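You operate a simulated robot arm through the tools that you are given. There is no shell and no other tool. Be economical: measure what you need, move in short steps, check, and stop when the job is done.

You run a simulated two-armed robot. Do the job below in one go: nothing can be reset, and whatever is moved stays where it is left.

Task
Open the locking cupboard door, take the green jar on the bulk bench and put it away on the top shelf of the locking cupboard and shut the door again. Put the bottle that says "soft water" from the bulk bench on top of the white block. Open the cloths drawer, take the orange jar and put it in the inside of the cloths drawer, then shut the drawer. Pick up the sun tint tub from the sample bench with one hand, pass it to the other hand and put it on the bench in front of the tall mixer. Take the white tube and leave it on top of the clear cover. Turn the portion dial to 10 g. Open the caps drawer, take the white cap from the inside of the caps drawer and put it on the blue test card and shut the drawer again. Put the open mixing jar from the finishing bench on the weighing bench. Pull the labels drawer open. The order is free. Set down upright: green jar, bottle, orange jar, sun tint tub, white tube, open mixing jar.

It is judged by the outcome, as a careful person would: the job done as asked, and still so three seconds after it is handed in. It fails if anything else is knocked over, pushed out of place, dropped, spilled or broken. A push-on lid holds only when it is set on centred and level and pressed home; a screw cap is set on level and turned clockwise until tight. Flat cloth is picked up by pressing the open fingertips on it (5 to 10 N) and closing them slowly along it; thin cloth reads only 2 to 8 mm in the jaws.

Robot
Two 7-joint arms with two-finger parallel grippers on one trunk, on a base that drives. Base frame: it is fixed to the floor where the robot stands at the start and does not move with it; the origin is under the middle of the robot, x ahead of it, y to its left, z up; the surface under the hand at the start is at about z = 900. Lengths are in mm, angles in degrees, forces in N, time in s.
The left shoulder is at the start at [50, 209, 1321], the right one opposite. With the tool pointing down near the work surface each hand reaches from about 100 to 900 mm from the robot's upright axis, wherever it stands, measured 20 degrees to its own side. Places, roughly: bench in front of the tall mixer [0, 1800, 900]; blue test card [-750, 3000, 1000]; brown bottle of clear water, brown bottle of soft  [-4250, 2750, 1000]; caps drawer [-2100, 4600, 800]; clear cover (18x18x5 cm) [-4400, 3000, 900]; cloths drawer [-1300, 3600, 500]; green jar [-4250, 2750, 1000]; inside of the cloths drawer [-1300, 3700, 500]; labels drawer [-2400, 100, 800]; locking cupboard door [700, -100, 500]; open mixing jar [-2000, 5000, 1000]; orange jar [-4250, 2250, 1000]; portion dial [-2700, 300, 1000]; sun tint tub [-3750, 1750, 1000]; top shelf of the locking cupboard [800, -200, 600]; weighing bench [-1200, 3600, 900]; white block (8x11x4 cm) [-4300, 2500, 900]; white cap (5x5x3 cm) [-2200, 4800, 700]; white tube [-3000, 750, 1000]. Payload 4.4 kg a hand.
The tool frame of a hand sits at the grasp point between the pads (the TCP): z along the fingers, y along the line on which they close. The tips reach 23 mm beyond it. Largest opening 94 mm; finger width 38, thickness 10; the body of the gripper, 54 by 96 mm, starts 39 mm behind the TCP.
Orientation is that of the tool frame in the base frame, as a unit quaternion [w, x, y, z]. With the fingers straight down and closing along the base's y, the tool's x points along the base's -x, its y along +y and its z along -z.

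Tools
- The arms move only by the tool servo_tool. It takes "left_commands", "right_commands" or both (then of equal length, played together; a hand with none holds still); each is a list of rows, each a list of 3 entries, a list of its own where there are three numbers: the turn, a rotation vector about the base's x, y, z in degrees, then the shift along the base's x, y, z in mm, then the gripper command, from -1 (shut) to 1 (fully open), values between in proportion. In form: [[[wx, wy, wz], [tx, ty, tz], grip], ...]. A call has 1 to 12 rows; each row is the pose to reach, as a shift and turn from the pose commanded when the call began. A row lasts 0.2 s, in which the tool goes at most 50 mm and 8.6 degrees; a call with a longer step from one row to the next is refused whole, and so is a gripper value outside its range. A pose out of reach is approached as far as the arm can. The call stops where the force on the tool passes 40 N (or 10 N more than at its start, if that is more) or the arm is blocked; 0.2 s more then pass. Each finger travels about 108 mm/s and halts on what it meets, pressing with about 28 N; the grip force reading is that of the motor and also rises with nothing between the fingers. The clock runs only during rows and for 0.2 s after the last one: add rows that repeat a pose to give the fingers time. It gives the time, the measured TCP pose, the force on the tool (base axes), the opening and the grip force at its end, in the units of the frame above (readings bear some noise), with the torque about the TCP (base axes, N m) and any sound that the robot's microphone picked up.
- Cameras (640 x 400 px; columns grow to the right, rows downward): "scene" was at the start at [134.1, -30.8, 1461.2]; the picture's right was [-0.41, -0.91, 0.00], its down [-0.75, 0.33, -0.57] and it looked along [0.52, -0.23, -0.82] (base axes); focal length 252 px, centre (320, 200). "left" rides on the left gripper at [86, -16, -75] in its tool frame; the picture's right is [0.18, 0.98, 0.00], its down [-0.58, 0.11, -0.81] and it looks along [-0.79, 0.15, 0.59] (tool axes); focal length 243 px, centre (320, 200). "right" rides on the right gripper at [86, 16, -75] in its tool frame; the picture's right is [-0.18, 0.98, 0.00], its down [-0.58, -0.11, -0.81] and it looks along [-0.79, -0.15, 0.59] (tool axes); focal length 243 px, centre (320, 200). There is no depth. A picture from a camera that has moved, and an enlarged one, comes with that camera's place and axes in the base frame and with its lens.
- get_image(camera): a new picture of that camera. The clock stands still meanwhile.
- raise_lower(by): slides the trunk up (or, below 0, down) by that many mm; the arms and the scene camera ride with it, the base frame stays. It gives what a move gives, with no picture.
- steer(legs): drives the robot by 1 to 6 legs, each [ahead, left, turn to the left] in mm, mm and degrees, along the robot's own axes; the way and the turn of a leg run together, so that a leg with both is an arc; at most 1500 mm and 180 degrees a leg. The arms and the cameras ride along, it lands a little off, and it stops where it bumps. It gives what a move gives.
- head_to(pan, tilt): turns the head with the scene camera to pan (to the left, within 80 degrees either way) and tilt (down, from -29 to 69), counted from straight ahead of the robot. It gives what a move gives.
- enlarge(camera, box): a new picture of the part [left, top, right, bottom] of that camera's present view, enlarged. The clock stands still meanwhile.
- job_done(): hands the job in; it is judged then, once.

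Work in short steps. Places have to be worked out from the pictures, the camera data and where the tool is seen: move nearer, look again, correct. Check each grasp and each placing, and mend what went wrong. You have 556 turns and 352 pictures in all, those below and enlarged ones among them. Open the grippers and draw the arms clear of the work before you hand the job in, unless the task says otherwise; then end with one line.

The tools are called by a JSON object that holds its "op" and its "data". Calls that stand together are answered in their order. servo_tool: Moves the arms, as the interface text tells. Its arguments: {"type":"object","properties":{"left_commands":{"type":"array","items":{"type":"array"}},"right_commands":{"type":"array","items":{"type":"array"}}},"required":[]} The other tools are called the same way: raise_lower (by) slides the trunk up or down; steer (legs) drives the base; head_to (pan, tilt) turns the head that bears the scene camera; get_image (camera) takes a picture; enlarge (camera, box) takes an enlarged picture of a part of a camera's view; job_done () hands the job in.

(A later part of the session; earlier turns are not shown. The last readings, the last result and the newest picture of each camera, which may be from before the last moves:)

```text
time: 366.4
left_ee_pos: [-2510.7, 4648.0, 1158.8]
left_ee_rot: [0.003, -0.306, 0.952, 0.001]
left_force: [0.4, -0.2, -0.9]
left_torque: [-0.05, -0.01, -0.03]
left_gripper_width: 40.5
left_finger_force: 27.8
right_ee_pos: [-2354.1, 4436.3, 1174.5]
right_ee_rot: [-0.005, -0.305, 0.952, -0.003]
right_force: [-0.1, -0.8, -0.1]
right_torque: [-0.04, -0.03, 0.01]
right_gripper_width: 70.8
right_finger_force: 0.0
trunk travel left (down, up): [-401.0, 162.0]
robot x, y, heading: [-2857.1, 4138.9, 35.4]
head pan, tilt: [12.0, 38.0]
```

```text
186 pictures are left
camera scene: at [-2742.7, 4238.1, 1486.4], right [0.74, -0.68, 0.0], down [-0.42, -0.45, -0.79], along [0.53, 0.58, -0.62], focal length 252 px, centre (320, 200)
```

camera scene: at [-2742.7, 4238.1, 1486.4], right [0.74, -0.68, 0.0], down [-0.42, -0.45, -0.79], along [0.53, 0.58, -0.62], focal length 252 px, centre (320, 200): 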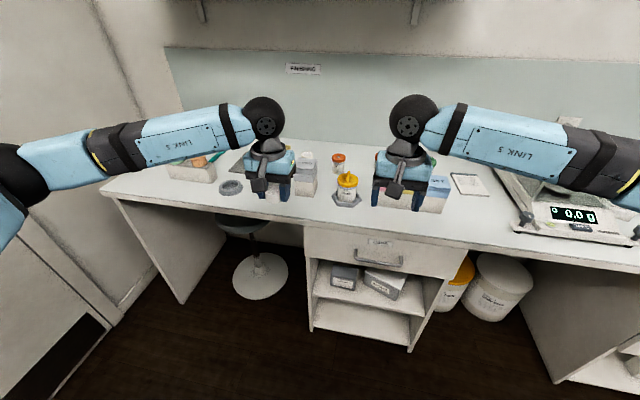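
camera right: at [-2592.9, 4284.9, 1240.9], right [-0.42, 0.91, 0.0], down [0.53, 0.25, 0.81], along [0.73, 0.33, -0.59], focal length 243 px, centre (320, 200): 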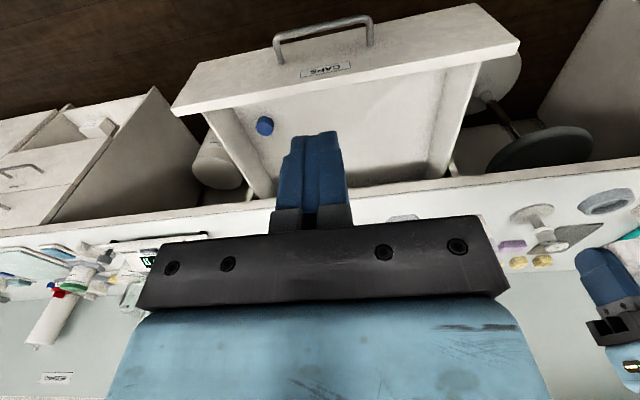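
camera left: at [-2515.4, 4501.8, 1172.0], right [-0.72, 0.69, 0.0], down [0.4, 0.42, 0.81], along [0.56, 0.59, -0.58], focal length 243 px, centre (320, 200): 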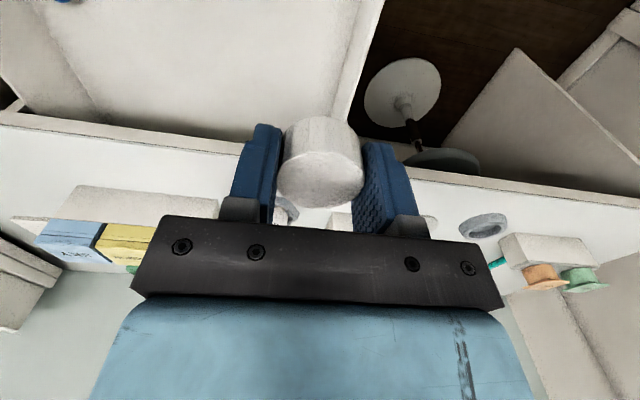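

The open mixing jar should be the white open one behind the grey stack, near (-2122,4965). I move the base left 370, forward 330.

{"op": "steer", "data": {"legs": [[0, 370, 0], [300, 0, 0.5]]}}

{"op": "head_to", "data": {"pan": -8, "tilt": 45}}

{"op": "get_image", "data": {"camera": "scene"}}

{"op": "get_image", "data": {"camera": "right"}}

```text
time: 371.9
left_ee_pos: [-2487.4, 5127.0, 1157.8]
left_ee_rot: [0.004, -0.31, 0.951, 0.001]
left_force: [-0.2, 0.9, -0.5]
left_torque: [0.03, -0.01, -0.04]
left_gripper_width: 40.2
left_finger_force: 27.8
right_ee_pos: [-2329.8, 4919.6, 1174.6]
right_ee_rot: [-0.005, -0.308, 0.951, -0.004]
right_force: [0.7, -0.7, 0.1]
right_torque: [0.0, -0.03, 0.02]
right_gripper_width: 70.3
right_finger_force: 0.0
trunk travel left (down, up): [-401.0, 162.0]
robot x, y, heading: [-2831.3, 4616.3, 35.9]
head pan, tilt: [12.0, 38.0]
```

```text
time: 372.7
left_ee_pos: [-2487.0, 5127.9, 1159.6]
left_ee_rot: [0.004, -0.31, 0.951, 0.002]
left_force: [0.2, -0.2, -0.3]
left_torque: [-0.04, -0.04, 0.02]
left_gripper_width: 40.2
left_finger_force: 28.0
right_ee_pos: [-2330.2, 4917.8, 1174.2]
right_ee_rot: [-0.006, -0.308, 0.951, -0.004]
right_force: [0.2, 0.7, 0.4]
right_torque: [-0.01, 0.0, 0.01]
right_gripper_width: 70.6
right_finger_force: 0.1
trunk travel left (down, up): [-401.0, 162.0]
robot x, y, heading: [-2829.4, 4614.2, 35.7]
head pan, tilt: [-8.0, 45.0]
```

```text
185 pictures are left
camera scene: at [-2703.6, 4690.8, 1476.3], right [0.47, -0.88, 0.0], down [-0.62, -0.33, -0.71], along [0.62, 0.33, -0.71], focal length 252 px, centre (320, 200)
```

scene: 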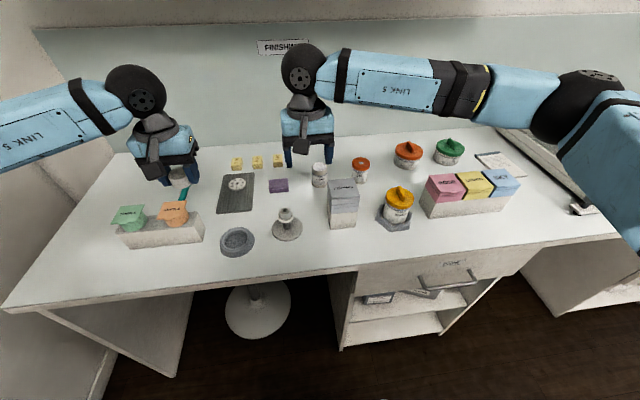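

```text
184 pictures are left
camera right: at [-2411.0, 4881.9, 1249.9], right [-0.43, 0.9, -0.01], down [0.54, 0.26, 0.8], along [0.72, 0.34, -0.6], focal length 243 px, centre (320, 200)
```

right: 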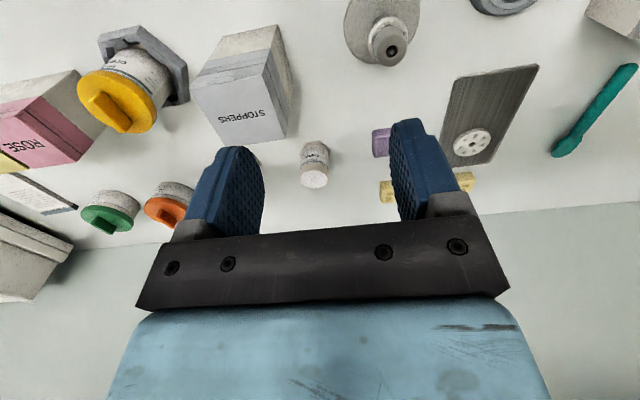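

{"op": "enlarge", "data": {"camera": "right", "box": [260, 120, 370, 210]}}

{"op": "enlarge", "data": {"camera": "scene", "box": [270, 130, 430, 250]}}

```text
4.44 times, centred on (315, 165) of right
camera zoom: at [-2411.0, 4881.9, 1249.9], right [-0.43, 0.9, -0.01], down [0.54, 0.26, 0.8], along [0.72, 0.34, -0.6], focal length 1078 px, centre (342, 356)
```

zoom: 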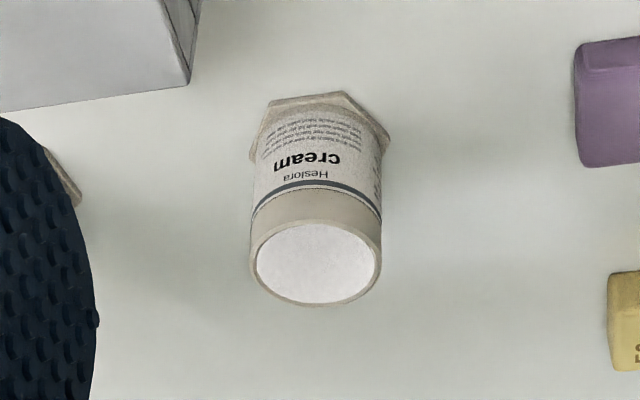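

```text
3.33 times, centred on (350, 190) of scene
camera zoom: at [-2703.6, 4690.8, 1476.3], right [0.47, -0.88, 0.0], down [-0.62, -0.33, -0.71], along [0.62, 0.33, -0.71], focal length 841 px, centre (220, 233)
```

zoom: 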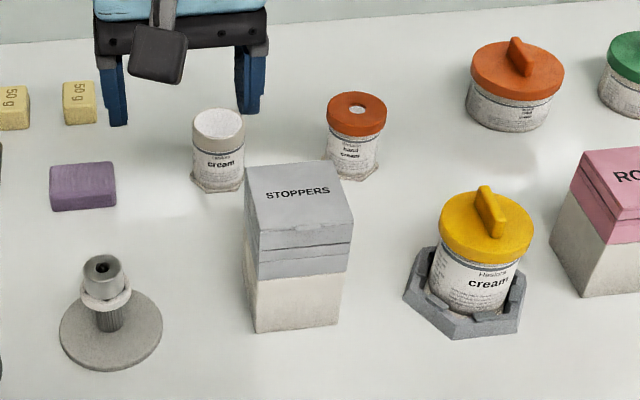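

The open jar (cream-filled, ø50, top z≈976) is at (-2134,4998). Right hand goes above it.

{"op": "servo_tool", "data": {"right_commands": [[[0, 0, 0], [40, 16, 0], 0.5], [[0, 0, 0], [80, 33, 0], 0.5], [[0, 0, 0], [120, 49, 0], 0.5], [[0, 0, 0], [160, 65, -10], 0.5], [[0, 0, 0], [196, 80, -30], 0.5], [[0, 0, 0], [196, 80, -70], 0.5], [[0, 0, 0], [196, 80, -105], 0.5]]}}

{"op": "get_image", "data": {"camera": "right"}}

```text
time: 374.3
left_ee_pos: [-2487.2, 5128.7, 1157.4]
left_ee_rot: [0.002, -0.31, 0.951, 0.001]
left_force: [-0.6, -0.6, 0.0]
left_torque: [0.0, 0.0, 0.0]
left_gripper_width: 40.1
left_finger_force: 27.7
right_ee_pos: [-2135.3, 4999.2, 1069.5]
right_ee_rot: [-0.005, -0.308, 0.951, -0.004]
right_force: [-0.1, -0.1, -0.1]
right_torque: [-0.03, 0.0, 0.01]
right_gripper_width: 70.4
right_finger_force: 0.2
trunk travel left (down, up): [-401.0, 162.0]
robot x, y, heading: [-2828.2, 4615.3, 36.0]
head pan, tilt: [-8.0, 45.0]
```

```text
181 pictures are left
camera right: at [-2214.9, 4962.3, 1144.2], right [-0.43, 0.9, -0.01], down [0.54, 0.26, 0.8], along [0.72, 0.34, -0.6], focal length 243 px, centre (320, 200)
```

right: 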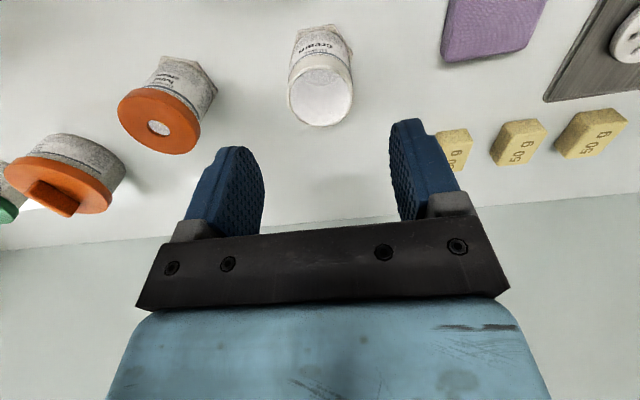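

{"op": "servo_tool", "data": {"right_commands": [[[0, 0, 0], [8, 6, -30], 0.5], [[0, 0, 0], [8, 6, -60], 0.5], [[0, 0, 0], [8, 6, -90], 0.5], [[0, 0, 0], [8, 6, -108], 0.5], [[0, 0, 0], [8, 6, -114], 0.5]]}}

{"op": "get_image", "data": {"camera": "right"}}

```text
time: 375.5
left_ee_pos: [-2487.5, 5128.0, 1158.2]
left_ee_rot: [0.004, -0.31, 0.951, 0.001]
left_force: [0.6, 0.1, -0.1]
left_torque: [-0.02, -0.01, 0.03]
left_gripper_width: 40.1
left_finger_force: 28.1
right_ee_pos: [-2126.7, 5003.7, 955.9]
right_ee_rot: [-0.005, -0.308, 0.951, -0.004]
right_force: [-0.2, 0.5, -0.5]
right_torque: [-0.01, -0.02, -0.04]
right_gripper_width: 70.5
right_finger_force: 0.1
trunk travel left (down, up): [-401.0, 162.0]
robot x, y, heading: [-2831.7, 4612.4, 35.8]
head pan, tilt: [-8.0, 45.0]
```

```text
180 pictures are left
camera right: at [-2207.1, 4967.6, 1030.5], right [-0.43, 0.9, -0.01], down [0.54, 0.26, 0.8], along [0.72, 0.34, -0.6], focal length 243 px, centre (320, 200)
```

right: 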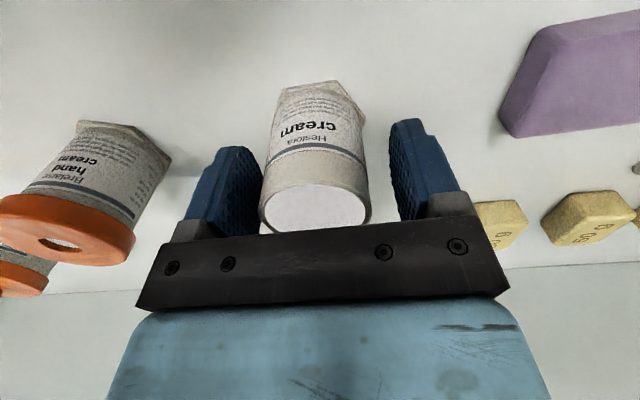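

The jar is between the fingers. Close gently, then lift.

{"op": "servo_tool", "data": {"right_commands": [[[0, 0, 0], [0, 0, 0], 0.25], [[0, 0, 0], [0, 0, 0], 0.1], [[0, 0, 0], [0, 0, 0], -0.1], [[0, 0, 0], [0, 0, 0], -0.5], [[0, 0, 0], [0, 0, 0], -1], [[0, 0, 0], [0, 0, 8], -1], [[0, 0, 0], [0, 0, 25], -1], [[0, 0, 0], [0, 0, 55], -1], [[0, 0, 0], [0, 0, 90], -1], [[0, 0, 0], [-10, -7, 130], -1], [[0, 0, 0], [-30, -21, 160], -1]]}}

{"op": "get_image", "data": {"camera": "right"}}

```text
time: 377.9
left_ee_pos: [-2487.7, 5126.2, 1158.9]
left_ee_rot: [0.004, -0.31, 0.951, 0.001]
left_force: [-0.1, 0.2, 0.5]
left_torque: [-0.01, 0.0, -0.02]
left_gripper_width: 40.1
left_finger_force: 28.2
right_ee_pos: [-2156.0, 4981.0, 1116.6]
right_ee_rot: [-0.004, -0.308, 0.951, -0.002]
right_force: [0.1, -0.4, 0.9]
right_torque: [0.04, 0.0, 0.0]
right_gripper_width: 51.3
right_finger_force: 28.3
trunk travel left (down, up): [-401.0, 162.0]
robot x, y, heading: [-2831.0, 4615.2, 36.1]
head pan, tilt: [-8.0, 45.0]
```

```text
179 pictures are left
camera right: at [-2236.8, 4945.7, 1192.4], right [-0.43, 0.9, -0.01], down [0.54, 0.26, 0.8], along [0.72, 0.34, -0.6], focal length 243 px, centre (320, 200)
```

right: 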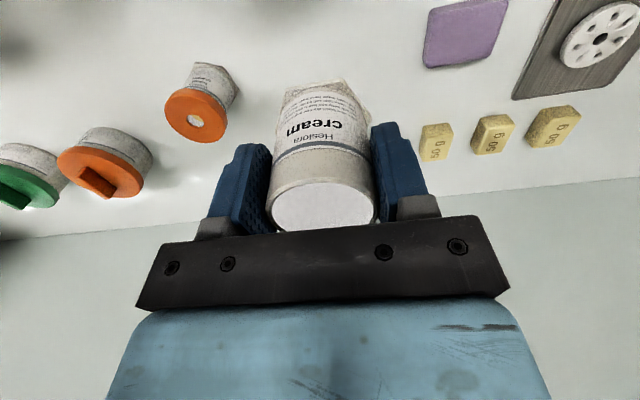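

Jar held upright (51 mm). I back away from the bench and drive right to the weighing bench.

{"op": "steer", "data": {"legs": [[-350, 0, 0], [0, -1200, 0]]}}

{"op": "head_to", "data": {"pan": -12, "tilt": 40}}

{"op": "get_image", "data": {"camera": "scene"}}

```text
time: 390.6
left_ee_pos: [-2064.6, 3935.5, 1157.8]
left_ee_rot: [0.003, -0.305, 0.952, 0.001]
left_force: [-0.3, -0.5, 0.4]
left_torque: [0.0, 0.0, 0.0]
left_gripper_width: 39.9
left_finger_force: 28.2
right_ee_pos: [-1733.4, 3789.1, 1115.5]
right_ee_rot: [-0.006, -0.303, 0.953, -0.003]
right_force: [0.5, 0.0, -0.4]
right_torque: [-0.03, -0.01, 0.03]
right_gripper_width: 51.3
right_finger_force: 27.8
trunk travel left (down, up): [-401.0, 162.0]
robot x, y, heading: [-2414.5, 3425.4, 35.2]
head pan, tilt: [-8.0, 45.0]
```

```text
time: 391.3
left_ee_pos: [-2064.6, 3937.8, 1158.5]
left_ee_rot: [0.004, -0.305, 0.953, 0.001]
left_force: [0.0, -0.2, -0.9]
left_torque: [0.0, -0.01, -0.01]
left_gripper_width: 40.1
left_finger_force: 27.9
right_ee_pos: [-1734.3, 3788.0, 1116.4]
right_ee_rot: [-0.005, -0.303, 0.953, -0.004]
right_force: [-0.8, -0.4, 0.3]
right_torque: [-0.03, -0.01, 0.02]
right_gripper_width: 51.2
right_finger_force: 27.9
trunk travel left (down, up): [-401.0, 162.0]
robot x, y, heading: [-2413.0, 3424.5, 35.3]
head pan, tilt: [-12.0, 40.0]
```

```text
178 pictures are left
camera scene: at [-2279.2, 3498.3, 1483.4], right [0.4, -0.92, 0.0], down [-0.59, -0.25, -0.77], along [0.7, 0.3, -0.64], focal length 252 px, centre (320, 200)
```

scene: 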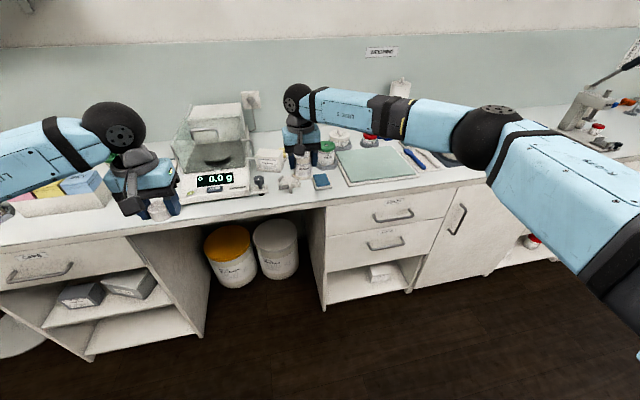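

{"op": "enlarge", "data": {"camera": "scene", "box": [180, 90, 480, 240]}}

```text
2.13 times, centred on (330, 165) of scene
camera zoom: at [-2279.2, 3498.3, 1483.4], right [0.4, -0.92, 0.0], down [-0.59, -0.25, -0.77], along [0.7, 0.3, -0.64], focal length 538 px, centre (299, 275)
```

zoom: 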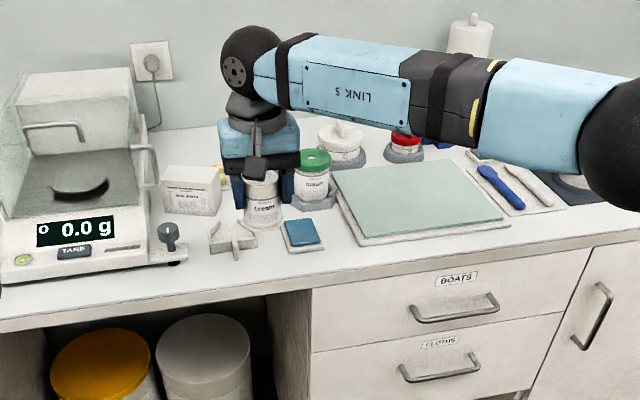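

I'll set it on the free strip of the weighing bench in front of the small blue pad, at about (-1645,3797). Forward 100 mm first.

{"op": "steer", "data": {"legs": [[100, 0, 0]]}}

{"op": "get_image", "data": {"camera": "right"}}

```text
time: 392.4
left_ee_pos: [-1983.5, 3994.7, 1158.1]
left_ee_rot: [0.004, -0.305, 0.952, 0.001]
left_force: [-0.3, -0.6, -1.2]
left_torque: [0.03, 0.0, 0.03]
left_gripper_width: 40.3
left_finger_force: 28.2
right_ee_pos: [-1653.8, 3846.9, 1117.3]
right_ee_rot: [-0.005, -0.304, 0.953, -0.003]
right_force: [-0.7, -0.2, -0.3]
right_torque: [0.01, 0.01, -0.01]
right_gripper_width: 50.8
right_finger_force: 28.3
trunk travel left (down, up): [-401.0, 162.0]
robot x, y, heading: [-2334.6, 3487.7, 35.2]
head pan, tilt: [-12.0, 40.0]
```

```text
176 pictures are left
camera right: at [-1733.9, 3810.7, 1191.7], right [-0.42, 0.91, -0.01], down [0.54, 0.26, 0.8], along [0.73, 0.33, -0.6], focal length 243 px, centre (320, 200)
```

right: 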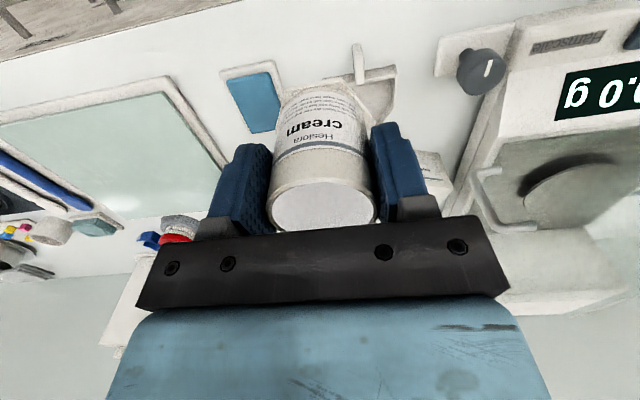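

The gap between the blue pad and the Y-shaped stand is right below; target (-1638,3835). I lower the jar there.

{"op": "servo_tool", "data": {"right_commands": [[[0, 0, 0], [8, -6, -30], -1], [[0, 0, 0], [16, -12, -65], -1], [[0, 0, 0], [16, -12, -100], -1], [[0, 0, 0], [16, -12, -130], -1], [[0, 0, 0], [16, -12, -145], -1]]}}

{"op": "enlarge", "data": {"camera": "scene", "box": [230, 120, 400, 260]}}

{"op": "get_image", "data": {"camera": "right"}}

```text
time: 393.6
left_ee_pos: [-1983.7, 3994.6, 1158.0]
left_ee_rot: [0.003, -0.305, 0.952, 0.001]
left_force: [0.8, -0.8, 0.3]
left_torque: [0.04, 0.02, -0.04]
left_gripper_width: 40.2
left_finger_force: 28.5
right_ee_pos: [-1636.9, 3834.1, 971.3]
right_ee_rot: [-0.005, -0.303, 0.953, -0.004]
right_force: [0.5, -0.1, -0.2]
right_torque: [-0.02, -0.03, 0.01]
right_gripper_width: 51.1
right_finger_force: 27.6
trunk travel left (down, up): [-401.0, 162.0]
robot x, y, heading: [-2331.9, 3483.5, 35.4]
head pan, tilt: [-12.0, 40.0]
```

```text
2.86 times, centred on (315, 190) of scene
camera zoom: at [-2197.5, 3556.1, 1483.5], right [0.4, -0.92, 0.0], down [-0.59, -0.25, -0.77], along [0.7, 0.3, -0.64], focal length 721 px, centre (334, 229)
```

zoom: 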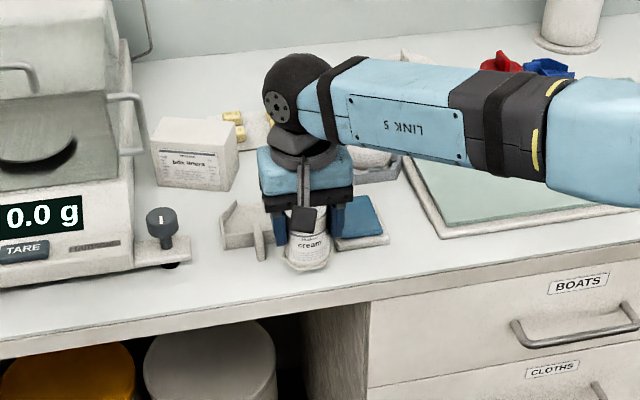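

```text
174 pictures are left
camera right: at [-1717.7, 3798.2, 1046.0], right [-0.42, 0.91, -0.01], down [0.54, 0.26, 0.8], along [0.73, 0.33, -0.6], focal length 243 px, centre (320, 200)
```

right: 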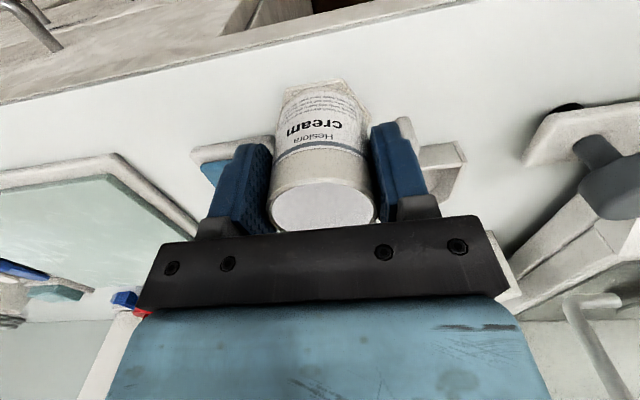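

A bit tight to the neighbours; I shift 22 mm toward the front (still ~25 mm from the edge) and lower to contact.

{"op": "servo_tool", "data": {"right_commands": [[[0, 0, 0], [-9, -7, 0], -1], [[0, 0, 0], [-18, -13, 0], -1], [[0, 0, 0], [-18, -13, -5], -1], [[0, 0, 0], [-18, -13, -9], -1], [[0, 0, 0], [-18, -13, -12], -1], [[0, 0, 0], [-18, -13, -15], -1], [[0, 0, 0], [-18, -13, -18], -1], [[0, 0, 0], [-18, -13, -21], -1]]}}

{"op": "enlarge", "data": {"camera": "scene", "box": [270, 150, 370, 240]}}

```text
time: 395.4
left_ee_pos: [-1983.6, 3993.4, 1160.6]
left_ee_rot: [0.005, -0.305, 0.952, 0.001]
left_force: [-1.2, 0.4, -0.4]
left_torque: [-0.02, 0.0, 0.0]
left_gripper_width: 40.0
left_finger_force: 28.3
right_ee_pos: [-1654.2, 3821.0, 955.1]
right_ee_rot: [-0.003, -0.302, 0.953, -0.002]
right_force: [4.3, 0.6, 22.2]
right_torque: [0.03, -0.22, 0.03]
right_gripper_width: 51.7
right_finger_force: 27.8
trunk travel left (down, up): [-401.0, 162.0]
robot x, y, heading: [-2330.0, 3483.8, 35.3]
head pan, tilt: [-12.0, 40.0]
```

```text
4.44 times, centred on (320, 195) of scene
camera zoom: at [-2200.2, 3554.5, 1484.3], right [0.4, -0.92, 0.0], down [-0.59, -0.25, -0.77], along [0.7, 0.3, -0.64], focal length 1121 px, centre (320, 222)
```

zoom: 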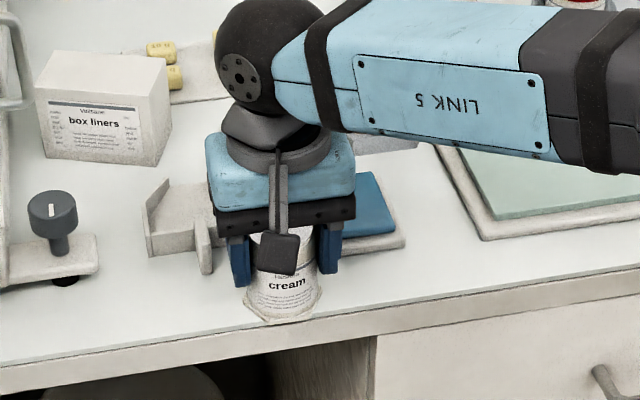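

It touches the bench, ~20 mm from the edge. Release and lift off.

{"op": "servo_tool", "data": {"right_commands": [[[0, 0, 0], [0, 0, 1], -1], [[0, 0, 0], [0, 0, 1], 0.2], [[0, 0, 0], [0, 0, 1], 0.35], [[0, 0, 0], [0, 0, 1], 0.35], [[0, 0, 0], [0, 0, 30], 0.35], [[0, 0, 0], [0, 0, 70], 0.35], [[0, 0, 0], [0, 0, 115], 0.35], [[0, 0, 0], [-20, -14, 155], 0.35], [[0, 0, 0], [-50, -35, 190], 0.35]]}}

{"op": "enlarge", "data": {"camera": "scene", "box": [240, 130, 400, 260]}}

```text
refused: row 9 steps farther than a row can; nothing moved
```

```text
3.08 times, centred on (320, 195) of scene
camera zoom: at [-2200.2, 3554.5, 1484.3], right [0.4, -0.92, 0.0], down [-0.59, -0.25, -0.77], along [0.7, 0.3, -0.64], focal length 776 px, centre (320, 215)
```

zoom: 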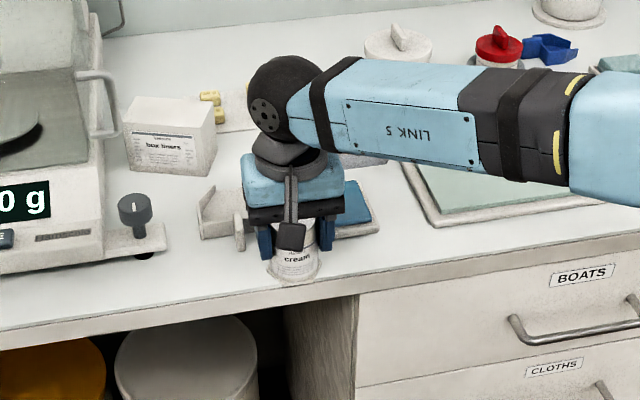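

{"op": "servo_tool", "data": {"right_commands": [[[0, 0, 0], [0, 0, 1], -1], [[0, 0, 0], [0, 0, 1], 0.2], [[0, 0, 0], [0, 0, 1], 0.35], [[0, 0, 0], [0, 0, 1], 0.35], [[0, 0, 0], [0, 0, 30], 0.35], [[0, 0, 0], [0, 0, 70], 0.35], [[0, 0, 0], [0, 0, 110], 0.35], [[0, 0, 0], [-15, -10, 145], 0.35], [[0, 0, 0], [-40, -28, 180], 0.35]]}}

{"op": "enlarge", "data": {"camera": "scene", "box": [240, 130, 400, 260]}}

```text
time: 397.4
left_ee_pos: [-1983.7, 3993.2, 1158.9]
left_ee_rot: [0.004, -0.305, 0.952, 0.001]
left_force: [-0.3, -0.4, -0.4]
left_torque: [0.0, -0.04, 0.05]
left_gripper_width: 40.2
left_finger_force: 28.2
right_ee_pos: [-1697.0, 3791.5, 1132.3]
right_ee_rot: [-0.005, -0.303, 0.953, -0.003]
right_force: [0.0, -1.3, -0.5]
right_torque: [0.01, -0.02, -0.01]
right_gripper_width: 63.4
right_finger_force: 0.0
trunk travel left (down, up): [-401.0, 162.0]
robot x, y, heading: [-2332.9, 3481.8, 35.2]
head pan, tilt: [-12.0, 40.0]
```

```text
3.08 times, centred on (320, 195) of scene
camera zoom: at [-2198.8, 3554.6, 1483.6], right [0.4, -0.92, 0.0], down [-0.59, -0.25, -0.77], along [0.7, 0.3, -0.64], focal length 776 px, centre (320, 215)
```

zoom: 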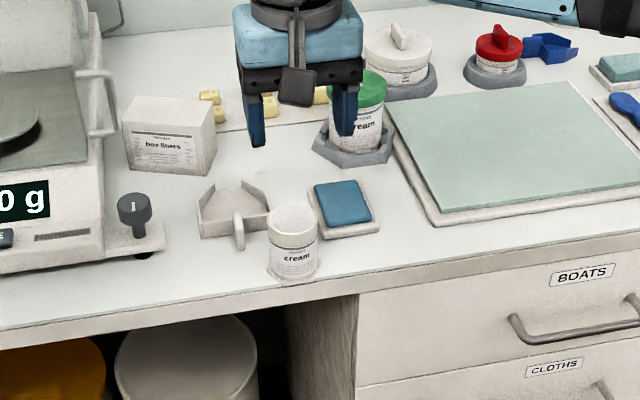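

Jar stands upright on the weighing bench. Next the white cap to the blue test card: back off and drive right ~1400 mm.

{"op": "steer", "data": {"legs": [[-200, 0, 1], [0, -1350, 0]]}}

{"op": "head_to", "data": {"pan": 8, "tilt": 35}}

{"op": "get_image", "data": {"camera": "scene"}}

```text
time: 410.7
left_ee_pos: [-1359.5, 2790.2, 1158.7]
left_ee_rot: [0.003, -0.31, 0.951, 0.001]
left_force: [-0.2, -0.2, -0.4]
left_torque: [0.0, 0.03, 0.02]
left_gripper_width: 40.1
left_finger_force: 27.9
right_ee_pos: [-1068.8, 2592.6, 1129.9]
right_ee_rot: [-0.005, -0.308, 0.952, -0.003]
right_force: [-0.1, 0.5, -0.2]
right_torque: [0.0, -0.02, -0.01]
right_gripper_width: 63.5
right_finger_force: 0.1
trunk travel left (down, up): [-401.0, 162.0]
robot x, y, heading: [-1702.8, 2282.8, 35.5]
head pan, tilt: [-12.0, 40.0]
```

```text
time: 411.5
left_ee_pos: [-1358.4, 2789.4, 1157.5]
left_ee_rot: [0.004, -0.31, 0.951, 0.001]
left_force: [-0.7, -0.1, -0.3]
left_torque: [-0.02, 0.02, -0.01]
left_gripper_width: 40.0
left_finger_force: 28.4
right_ee_pos: [-1068.9, 2592.6, 1130.8]
right_ee_rot: [-0.005, -0.308, 0.951, -0.003]
right_force: [0.9, -0.6, 0.5]
right_torque: [0.02, 0.04, -0.01]
right_gripper_width: 63.6
right_finger_force: 0.1
trunk travel left (down, up): [-401.0, 162.0]
robot x, y, heading: [-1701.1, 2278.9, 36.1]
head pan, tilt: [8.0, 35.0]
```

```text
170 pictures are left
camera scene: at [-1583.4, 2376.3, 1491.0], right [0.69, -0.72, 0.0], down [-0.41, -0.4, -0.82], along [0.59, 0.57, -0.57], focal length 252 px, centre (320, 200)
```

scene: 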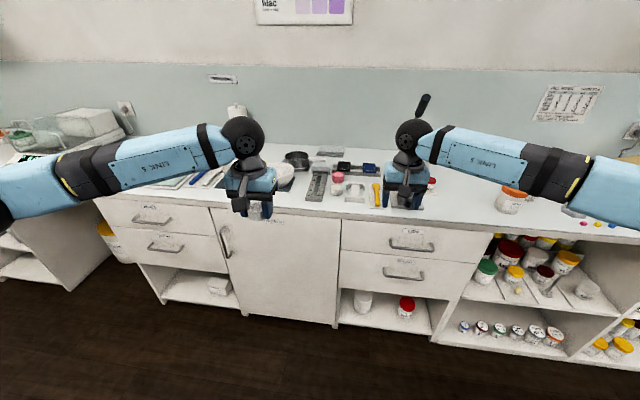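

{"op": "enlarge", "data": {"camera": "scene", "box": [170, 130, 440, 240]}}

```text
2.37 times, centred on (305, 185) of scene
camera zoom: at [-1583.4, 2376.3, 1491.0], right [0.69, -0.72, 0.0], down [-0.41, -0.4, -0.82], along [0.59, 0.57, -0.57], focal length 598 px, centre (356, 236)
```

zoom: 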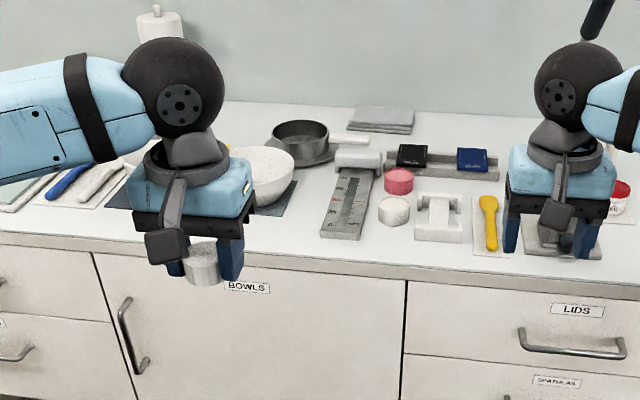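

The blue card lies at about (-640,2958). I pull the right hand back and up (a tall lever stands there), then drive right 200 and forward 450.

{"op": "servo_tool", "data": {"right_commands": [[[0, 0, 0], [-32, -23, 25], 0], [[0, 0, 0], [-64, -46, 50], 0], [[0, 0, 0], [-97, -70, 75], 0], [[0, 0, 0], [-129, -94, 100], 0], [[0, 0, 0], [-162, -118, 125], 0]]}}

{"op": "steer", "data": {"legs": [[0, -200, 0], [430, 0, 0]]}}

{"op": "head_to", "data": {"pan": 5, "tilt": 42}}

{"op": "get_image", "data": {"camera": "scene"}}

```text
time: 412.7
left_ee_pos: [-1360.4, 2790.0, 1158.7]
left_ee_rot: [0.004, -0.31, 0.951, 0.0]
left_force: [0.2, 0.3, -0.2]
left_torque: [0.02, -0.01, -0.05]
left_gripper_width: 40.4
left_finger_force: 28.0
right_ee_pos: [-1233.2, 2474.6, 1255.9]
right_ee_rot: [-0.005, -0.308, 0.951, -0.004]
right_force: [0.9, 0.0, 0.2]
right_torque: [0.0, -0.02, -0.03]
right_gripper_width: 46.8
right_finger_force: 0.0
trunk travel left (down, up): [-401.0, 162.0]
robot x, y, heading: [-1699.8, 2280.3, 35.8]
head pan, tilt: [8.0, 35.0]
```

```text
time: 417.3
left_ee_pos: [-892.1, 2882.2, 1158.2]
left_ee_rot: [0.004, -0.31, 0.951, 0.002]
left_force: [-0.2, 0.1, -0.9]
left_torque: [0.01, -0.01, 0.01]
left_gripper_width: 40.1
left_finger_force: 28.0
right_ee_pos: [-765.3, 2566.6, 1256.5]
right_ee_rot: [-0.006, -0.307, 0.952, -0.004]
right_force: [0.4, -0.5, 0.0]
right_torque: [-0.03, 0.01, 0.0]
right_gripper_width: 46.8
right_finger_force: 0.0
trunk travel left (down, up): [-401.0, 162.0]
robot x, y, heading: [-1235.0, 2367.6, 35.8]
head pan, tilt: [8.0, 35.0]
```

```text
time: 418.0
left_ee_pos: [-892.7, 2881.9, 1158.3]
left_ee_rot: [0.004, -0.31, 0.951, 0.001]
left_force: [-0.7, -0.1, 0.3]
left_torque: [-0.01, -0.03, 0.05]
left_gripper_width: 40.4
left_finger_force: 28.4
right_ee_pos: [-764.1, 2567.4, 1257.2]
right_ee_rot: [-0.004, -0.308, 0.951, -0.003]
right_force: [-0.8, 0.3, 0.2]
right_torque: [0.01, 0.0, 0.0]
right_gripper_width: 47.0
right_finger_force: 0.0
trunk travel left (down, up): [-401.0, 162.0]
robot x, y, heading: [-1234.5, 2371.1, 36.1]
head pan, tilt: [5.0, 42.0]
```

```text
168 pictures are left
camera scene: at [-1116.5, 2461.5, 1480.5], right [0.66, -0.76, 0.0], down [-0.51, -0.44, -0.74], along [0.56, 0.49, -0.67], focal length 252 px, centre (320, 200)
```

scene: 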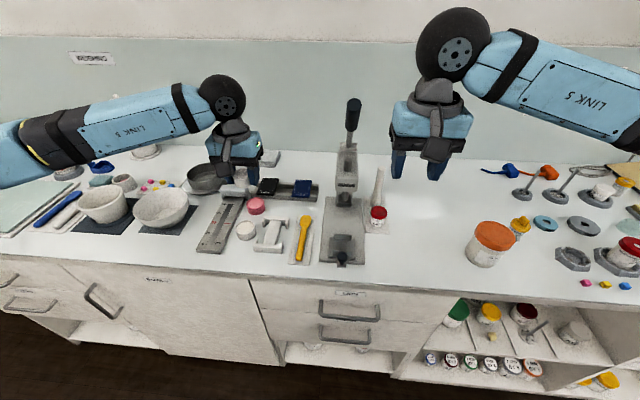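

{"op": "enlarge", "data": {"camera": "scene", "box": [180, 140, 400, 280]}}

{"op": "get_image", "data": {"camera": "left"}}

```text
2.86 times, centred on (290, 210) of scene
camera zoom: at [-1116.5, 2461.5, 1480.5], right [0.66, -0.76, 0.0], down [-0.51, -0.44, -0.74], along [0.56, 0.49, -0.67], focal length 721 px, centre (406, 171)
```

zoom: 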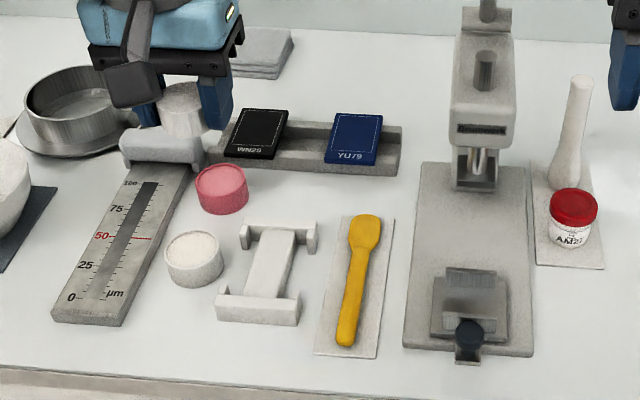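

```text
166 pictures are left
camera left: at [-953.8, 2818.0, 1232.1], right [-0.73, 0.69, 0.0], down [0.4, 0.43, 0.81], along [0.56, 0.59, -0.59], focal length 243 px, centre (320, 200)
```

left: 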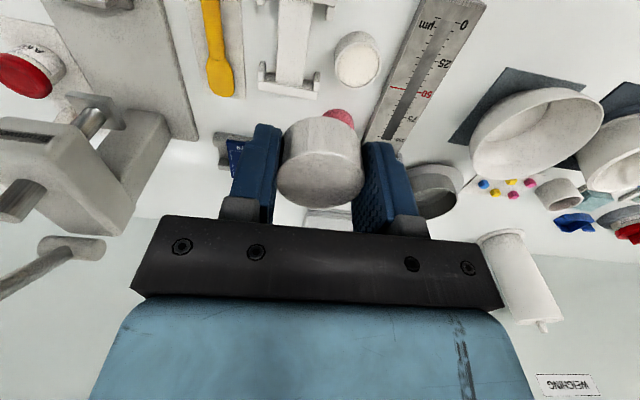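

The blue card (YU79) lies on a tray at about (-655,2950). I go forward 60 mm and bring the cap above it.

{"op": "steer", "data": {"legs": [[60, 0, 0]]}}

{"op": "servo_tool", "data": {"left_commands": [[[0, 0, 0], [40, 8, 0], -1], [[0, 0, 0], [80, 16, 0], -1], [[0, 0, 0], [120, 24, 0], -1], [[0, 0, 0], [155, 32, -15], -1], [[0, 0, 0], [180, 38, -45], -1], [[0, 0, 0], [192, 42, -85], -1]]}}

{"op": "get_image", "data": {"camera": "left"}}

{"op": "enlarge", "data": {"camera": "scene", "box": [200, 130, 360, 250]}}

```text
time: 419.0
left_ee_pos: [-844.3, 2915.3, 1159.2]
left_ee_rot: [0.004, -0.31, 0.951, 0.001]
left_force: [0.1, 0.1, -0.4]
left_torque: [0.0, 0.02, 0.02]
left_gripper_width: 40.0
left_finger_force: 27.9
right_ee_pos: [-716.2, 2602.8, 1256.1]
right_ee_rot: [-0.005, -0.308, 0.951, -0.002]
right_force: [-0.9, 0.1, -0.6]
right_torque: [0.02, -0.02, 0.0]
right_gripper_width: 46.8
right_finger_force: 0.1
trunk travel left (down, up): [-401.0, 162.0]
robot x, y, heading: [-1185.8, 2402.3, 35.8]
head pan, tilt: [5.0, 42.0]
```

```text
time: 420.4
left_ee_pos: [-650.6, 2958.7, 1073.3]
left_ee_rot: [0.003, -0.309, 0.951, 0.001]
left_force: [-0.4, -0.4, -0.6]
left_torque: [-0.02, 0.01, 0.01]
left_gripper_width: 40.2
left_finger_force: 28.0
right_ee_pos: [-715.8, 2602.2, 1255.6]
right_ee_rot: [-0.005, -0.309, 0.951, -0.004]
right_force: [-0.1, 0.0, 0.5]
right_torque: [-0.04, 0.01, 0.02]
right_gripper_width: 47.2
right_finger_force: 0.1
trunk travel left (down, up): [-401.0, 162.0]
robot x, y, heading: [-1185.3, 2402.9, 35.9]
head pan, tilt: [5.0, 42.0]
```

```text
165 pictures are left
camera left: at [-713.2, 2894.7, 1147.7], right [-0.73, 0.69, 0.0], down [0.4, 0.43, 0.81], along [0.56, 0.59, -0.59], focal length 243 px, centre (320, 200)
```

left: 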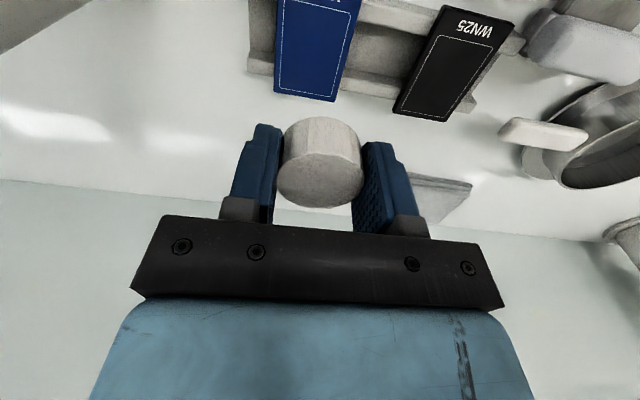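

```text
3.33 times, centred on (280, 190) of scene
camera zoom: at [-1068.2, 2496.4, 1480.5], right [0.65, -0.76, 0.0], down [-0.51, -0.44, -0.74], along [0.56, 0.49, -0.67], focal length 841 px, centre (453, 233)
```

zoom: 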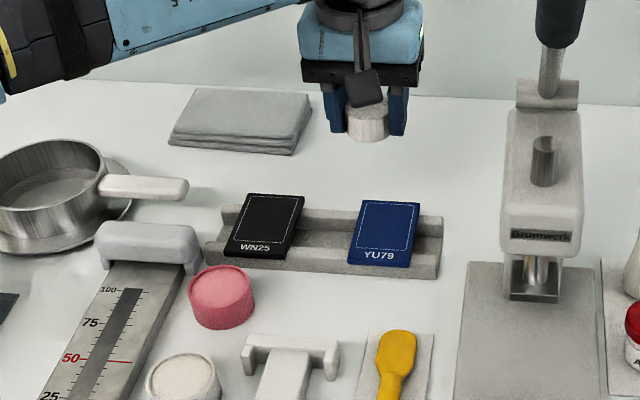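

Card centre computed at (-646,2954), flat at z≈925. I align the cap and lower it to contact.

{"op": "servo_tool", "data": {"left_commands": [[[0, 0, 0], [11, 4, -30], -1], [[0, 0, 0], [11, 4, -65], -1], [[0, 0, 0], [11, 4, -95], -1], [[0, 0, 0], [11, 4, -113], -1], [[0, 0, 0], [11, 4, -117], -1], [[0, 0, 0], [11, 4, -120], -1], [[0, 0, 0], [11, 4, -123], -1], [[0, 0, 0], [11, 4, -126], -1], [[0, 0, 0], [11, 4, -129], -1]]}}

{"op": "enlarge", "data": {"camera": "scene", "box": [230, 130, 350, 230]}}

```text
time: 422.3
left_ee_pos: [-639.9, 2962.7, 955.3]
left_ee_rot: [0.009, -0.31, 0.951, 0.001]
left_force: [-5.8, -1.7, 22.2]
left_torque: [-0.2, 0.55, -0.01]
left_gripper_width: 40.3
left_finger_force: 27.9
right_ee_pos: [-717.7, 2600.8, 1257.0]
right_ee_rot: [-0.003, -0.308, 0.951, -0.003]
right_force: [0.4, -0.1, 0.7]
right_torque: [0.0, 0.04, 0.0]
right_gripper_width: 46.8
right_finger_force: 0.1
trunk travel left (down, up): [-401.0, 162.0]
robot x, y, heading: [-1190.1, 2398.4, 35.8]
head pan, tilt: [5.0, 42.0]
stopped in row 9 (left hand): the force on the tool passed its limit at 43 N (the readings are from after the stop); the commanded pose is now the measured one
```

```text
4.00 times, centred on (290, 180) of scene
camera zoom: at [-1070.6, 2494.4, 1480.8], right [0.66, -0.76, 0.0], down [-0.5, -0.44, -0.74], along [0.56, 0.49, -0.67], focal length 1009 px, centre (440, 280)
```

zoom: 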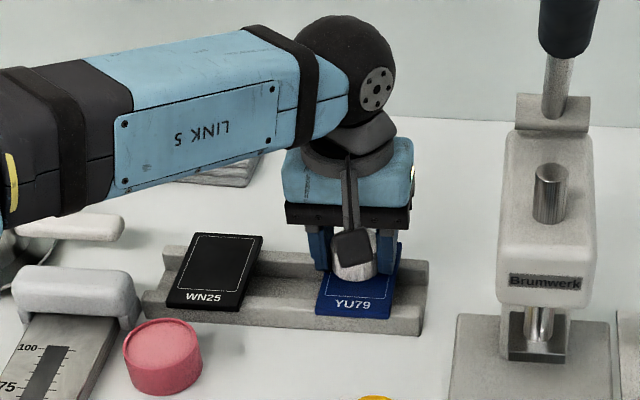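

Contact on the card. Release and lift away.

{"op": "servo_tool", "data": {"left_commands": [[[0, 0, 0], [0, 0, 1], -1], [[0, 0, 0], [0, 0, 1], -0.1], [[0, 0, 0], [0, 0, 1], 0.15], [[0, 0, 0], [0, 0, 1], 0.15], [[0, 0, 0], [0, 0, 20], 0.15], [[0, 0, 0], [0, 0, 55], 0.15], [[0, 0, 0], [0, 0, 95], 0.15], [[0, 0, 0], [0, 0, 135], 0.15], [[0, 0, 0], [-15, -10, 170], 0.15], [[0, 0, 0], [-40, -28, 200], 0.15]]}}

{"op": "enlarge", "data": {"camera": "scene", "box": [230, 130, 350, 230]}}

```text
time: 424.5
left_ee_pos: [-682.9, 2936.4, 1150.8]
left_ee_rot: [0.007, -0.31, 0.951, 0.001]
left_force: [0.7, 0.2, -0.6]
left_torque: [0.0, -0.02, 0.01]
left_gripper_width: 54.1
left_finger_force: 0.0
right_ee_pos: [-718.0, 2601.5, 1256.3]
right_ee_rot: [-0.004, -0.308, 0.951, -0.003]
right_force: [0.1, -0.7, 0.0]
right_torque: [0.03, 0.04, -0.03]
right_gripper_width: 47.1
right_finger_force: 0.1
trunk travel left (down, up): [-401.0, 162.0]
robot x, y, heading: [-1185.2, 2403.4, 35.9]
head pan, tilt: [5.0, 42.0]
```

```text
4.00 times, centred on (290, 180) of scene
camera zoom: at [-1070.4, 2495.7, 1480.7], right [0.66, -0.76, 0.0], down [-0.5, -0.44, -0.74], along [0.56, 0.49, -0.67], focal length 1009 px, centre (440, 280)
```

zoom: 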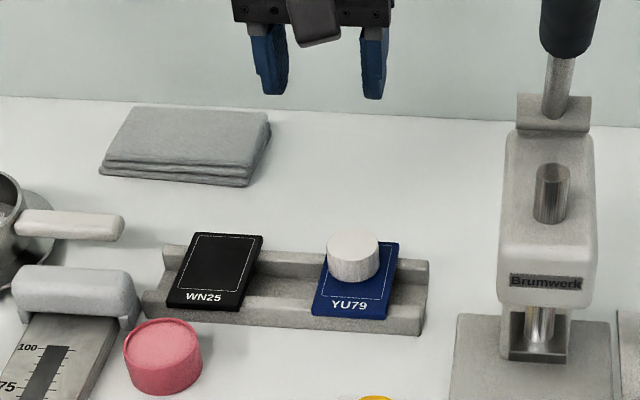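

Cap sits on the blue card. Now the tub: back to mid-corridor and turn around toward the sample bench.

{"op": "steer", "data": {"legs": [[-950, 0, 0], [0, 0, 90], [0, 0, 90]]}}

{"op": "steer", "data": {"legs": [[0, -900, 0]]}}

{"op": "head_to", "data": {"pan": 0, "tilt": 30}}

{"op": "get_image", "data": {"camera": "scene"}}

```text
time: 437.1
left_ee_pos: [-2451.2, 1304.4, 1150.6]
left_ee_rot: [0.0, 0.948, 0.318, -0.007]
left_force: [0.7, 0.7, 0.0]
left_torque: [0.04, -0.01, -0.02]
left_gripper_width: 54.2
left_finger_force: 0.0
right_ee_pos: [-2421.3, 1639.0, 1254.3]
right_ee_rot: [-0.004, 0.949, 0.316, 0.005]
right_force: [-0.5, -0.2, 0.3]
right_torque: [0.02, 0.01, 0.0]
right_gripper_width: 46.8
right_finger_force: 0.0
trunk travel left (down, up): [-401.0, 162.0]
robot x, y, heading: [-1955.7, 1845.7, -143.1]
head pan, tilt: [5.0, 42.0]
```

```text
time: 445.4
left_ee_pos: [-2993.8, 2029.6, 1150.8]
left_ee_rot: [0.0, 0.949, 0.316, -0.007]
left_force: [0.9, 0.4, -0.2]
left_torque: [0.02, -0.01, 0.0]
left_gripper_width: 54.4
left_finger_force: 0.0
right_ee_pos: [-2960.2, 2364.9, 1255.7]
right_ee_rot: [-0.003, 0.949, 0.314, 0.005]
right_force: [-0.5, -0.1, -0.2]
right_torque: [0.01, 0.02, 0.0]
right_gripper_width: 47.2
right_finger_force: 0.0
trunk travel left (down, up): [-401.0, 162.0]
robot x, y, heading: [-2490.4, 2569.4, -143.4]
head pan, tilt: [5.0, 42.0]
```

```text
time: 446.1
left_ee_pos: [-2993.5, 2029.3, 1150.8]
left_ee_rot: [0.0, 0.949, 0.316, -0.007]
left_force: [0.1, 0.0, -0.2]
left_torque: [0.0, 0.0, 0.0]
left_gripper_width: 54.1
left_finger_force: 0.0
right_ee_pos: [-2960.2, 2365.6, 1255.8]
right_ee_rot: [-0.003, 0.949, 0.314, 0.006]
right_force: [0.2, -0.5, -0.9]
right_torque: [0.01, 0.0, -0.03]
right_gripper_width: 47.1
right_finger_force: 0.0
trunk travel left (down, up): [-401.0, 162.0]
robot x, y, heading: [-2494.9, 2567.9, -143.4]
head pan, tilt: [0.0, 30.0]
```

```text
161 pictures are left
camera scene: at [-2617.1, 2472.7, 1498.8], right [-0.6, 0.8, 0.0], down [0.4, 0.3, -0.87], along [-0.7, -0.52, -0.5], focal length 252 px, centre (320, 200)
```

scene: 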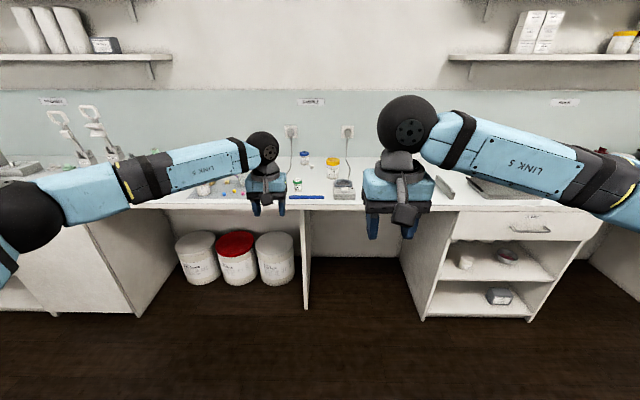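

{"op": "steer", "data": {"legs": [[480, 0, -0.6]]}}

{"op": "head_to", "data": {"pan": 0, "tilt": 40}}

{"op": "get_image", "data": {"camera": "scene"}}

```text
time: 449.0
left_ee_pos: [-3381.7, 1751.0, 1151.0]
left_ee_rot: [0.001, 0.95, 0.312, -0.008]
left_force: [0.0, 0.0, -0.4]
left_torque: [0.0, -0.04, 0.02]
left_gripper_width: 54.2
left_finger_force: 0.0
right_ee_pos: [-3345.7, 2086.7, 1254.8]
right_ee_rot: [-0.004, 0.95, 0.311, 0.004]
right_force: [0.3, -0.5, 0.0]
right_torque: [-0.03, 0.01, 0.0]
right_gripper_width: 46.9
right_finger_force: 0.1
trunk travel left (down, up): [-401.0, 162.0]
robot x, y, heading: [-2874.8, 2284.9, -143.8]
head pan, tilt: [0.0, 30.0]
```

```text
time: 449.7
left_ee_pos: [-3381.1, 1750.7, 1150.3]
left_ee_rot: [0.001, 0.95, 0.313, -0.007]
left_force: [-0.6, -0.6, 0.1]
left_torque: [-0.02, 0.0, 0.01]
left_gripper_width: 54.1
left_finger_force: 0.1
right_ee_pos: [-3345.8, 2084.8, 1255.8]
right_ee_rot: [-0.003, 0.95, 0.311, 0.006]
right_force: [0.4, 0.0, 0.8]
right_torque: [0.0, 0.05, -0.01]
right_gripper_width: 47.3
right_finger_force: 0.0
trunk travel left (down, up): [-401.0, 162.0]
robot x, y, heading: [-2877.9, 2285.2, -144.2]
head pan, tilt: [0.0, 40.0]
```

```text
160 pictures are left
camera scene: at [-2997.7, 2193.9, 1483.5], right [-0.59, 0.81, 0.0], down [0.52, 0.38, -0.77], along [-0.62, -0.45, -0.64], focal length 252 px, centre (320, 200)
```

scene: 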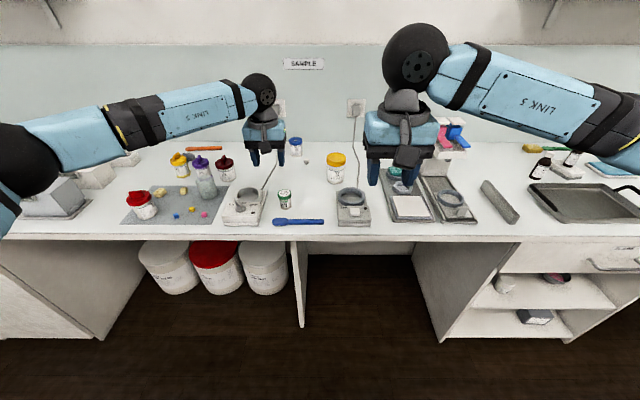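

{"op": "enlarge", "data": {"camera": "scene", "box": [110, 120, 280, 240]}}

{"op": "enlarge", "data": {"camera": "scene", "box": [260, 120, 400, 230]}}

```text
3.33 times, centred on (195, 180) of scene
camera zoom: at [-2997.7, 2193.9, 1483.5], right [-0.59, 0.81, 0.0], down [0.52, 0.38, -0.77], along [-0.62, -0.45, -0.64], focal length 841 px, centre (737, 267)
```

zoom: 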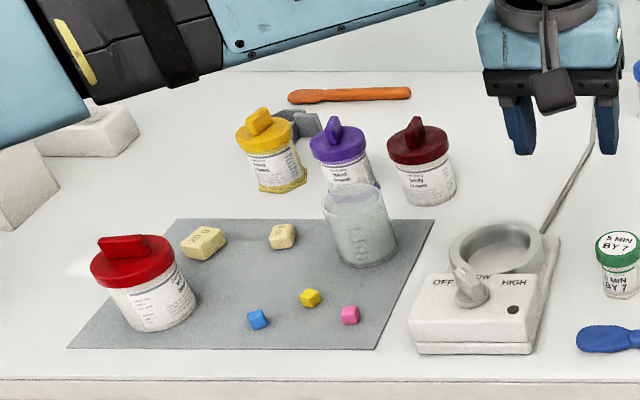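

```text
3.64 times, centred on (330, 175) of scene
camera zoom: at [-2997.7, 2193.9, 1483.5], right [-0.59, 0.81, 0.0], down [0.52, 0.38, -0.77], along [-0.62, -0.45, -0.64], focal length 917 px, centre (284, 291)
```

zoom: 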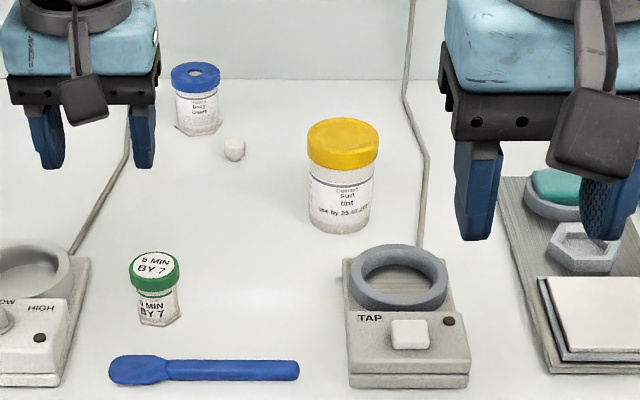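

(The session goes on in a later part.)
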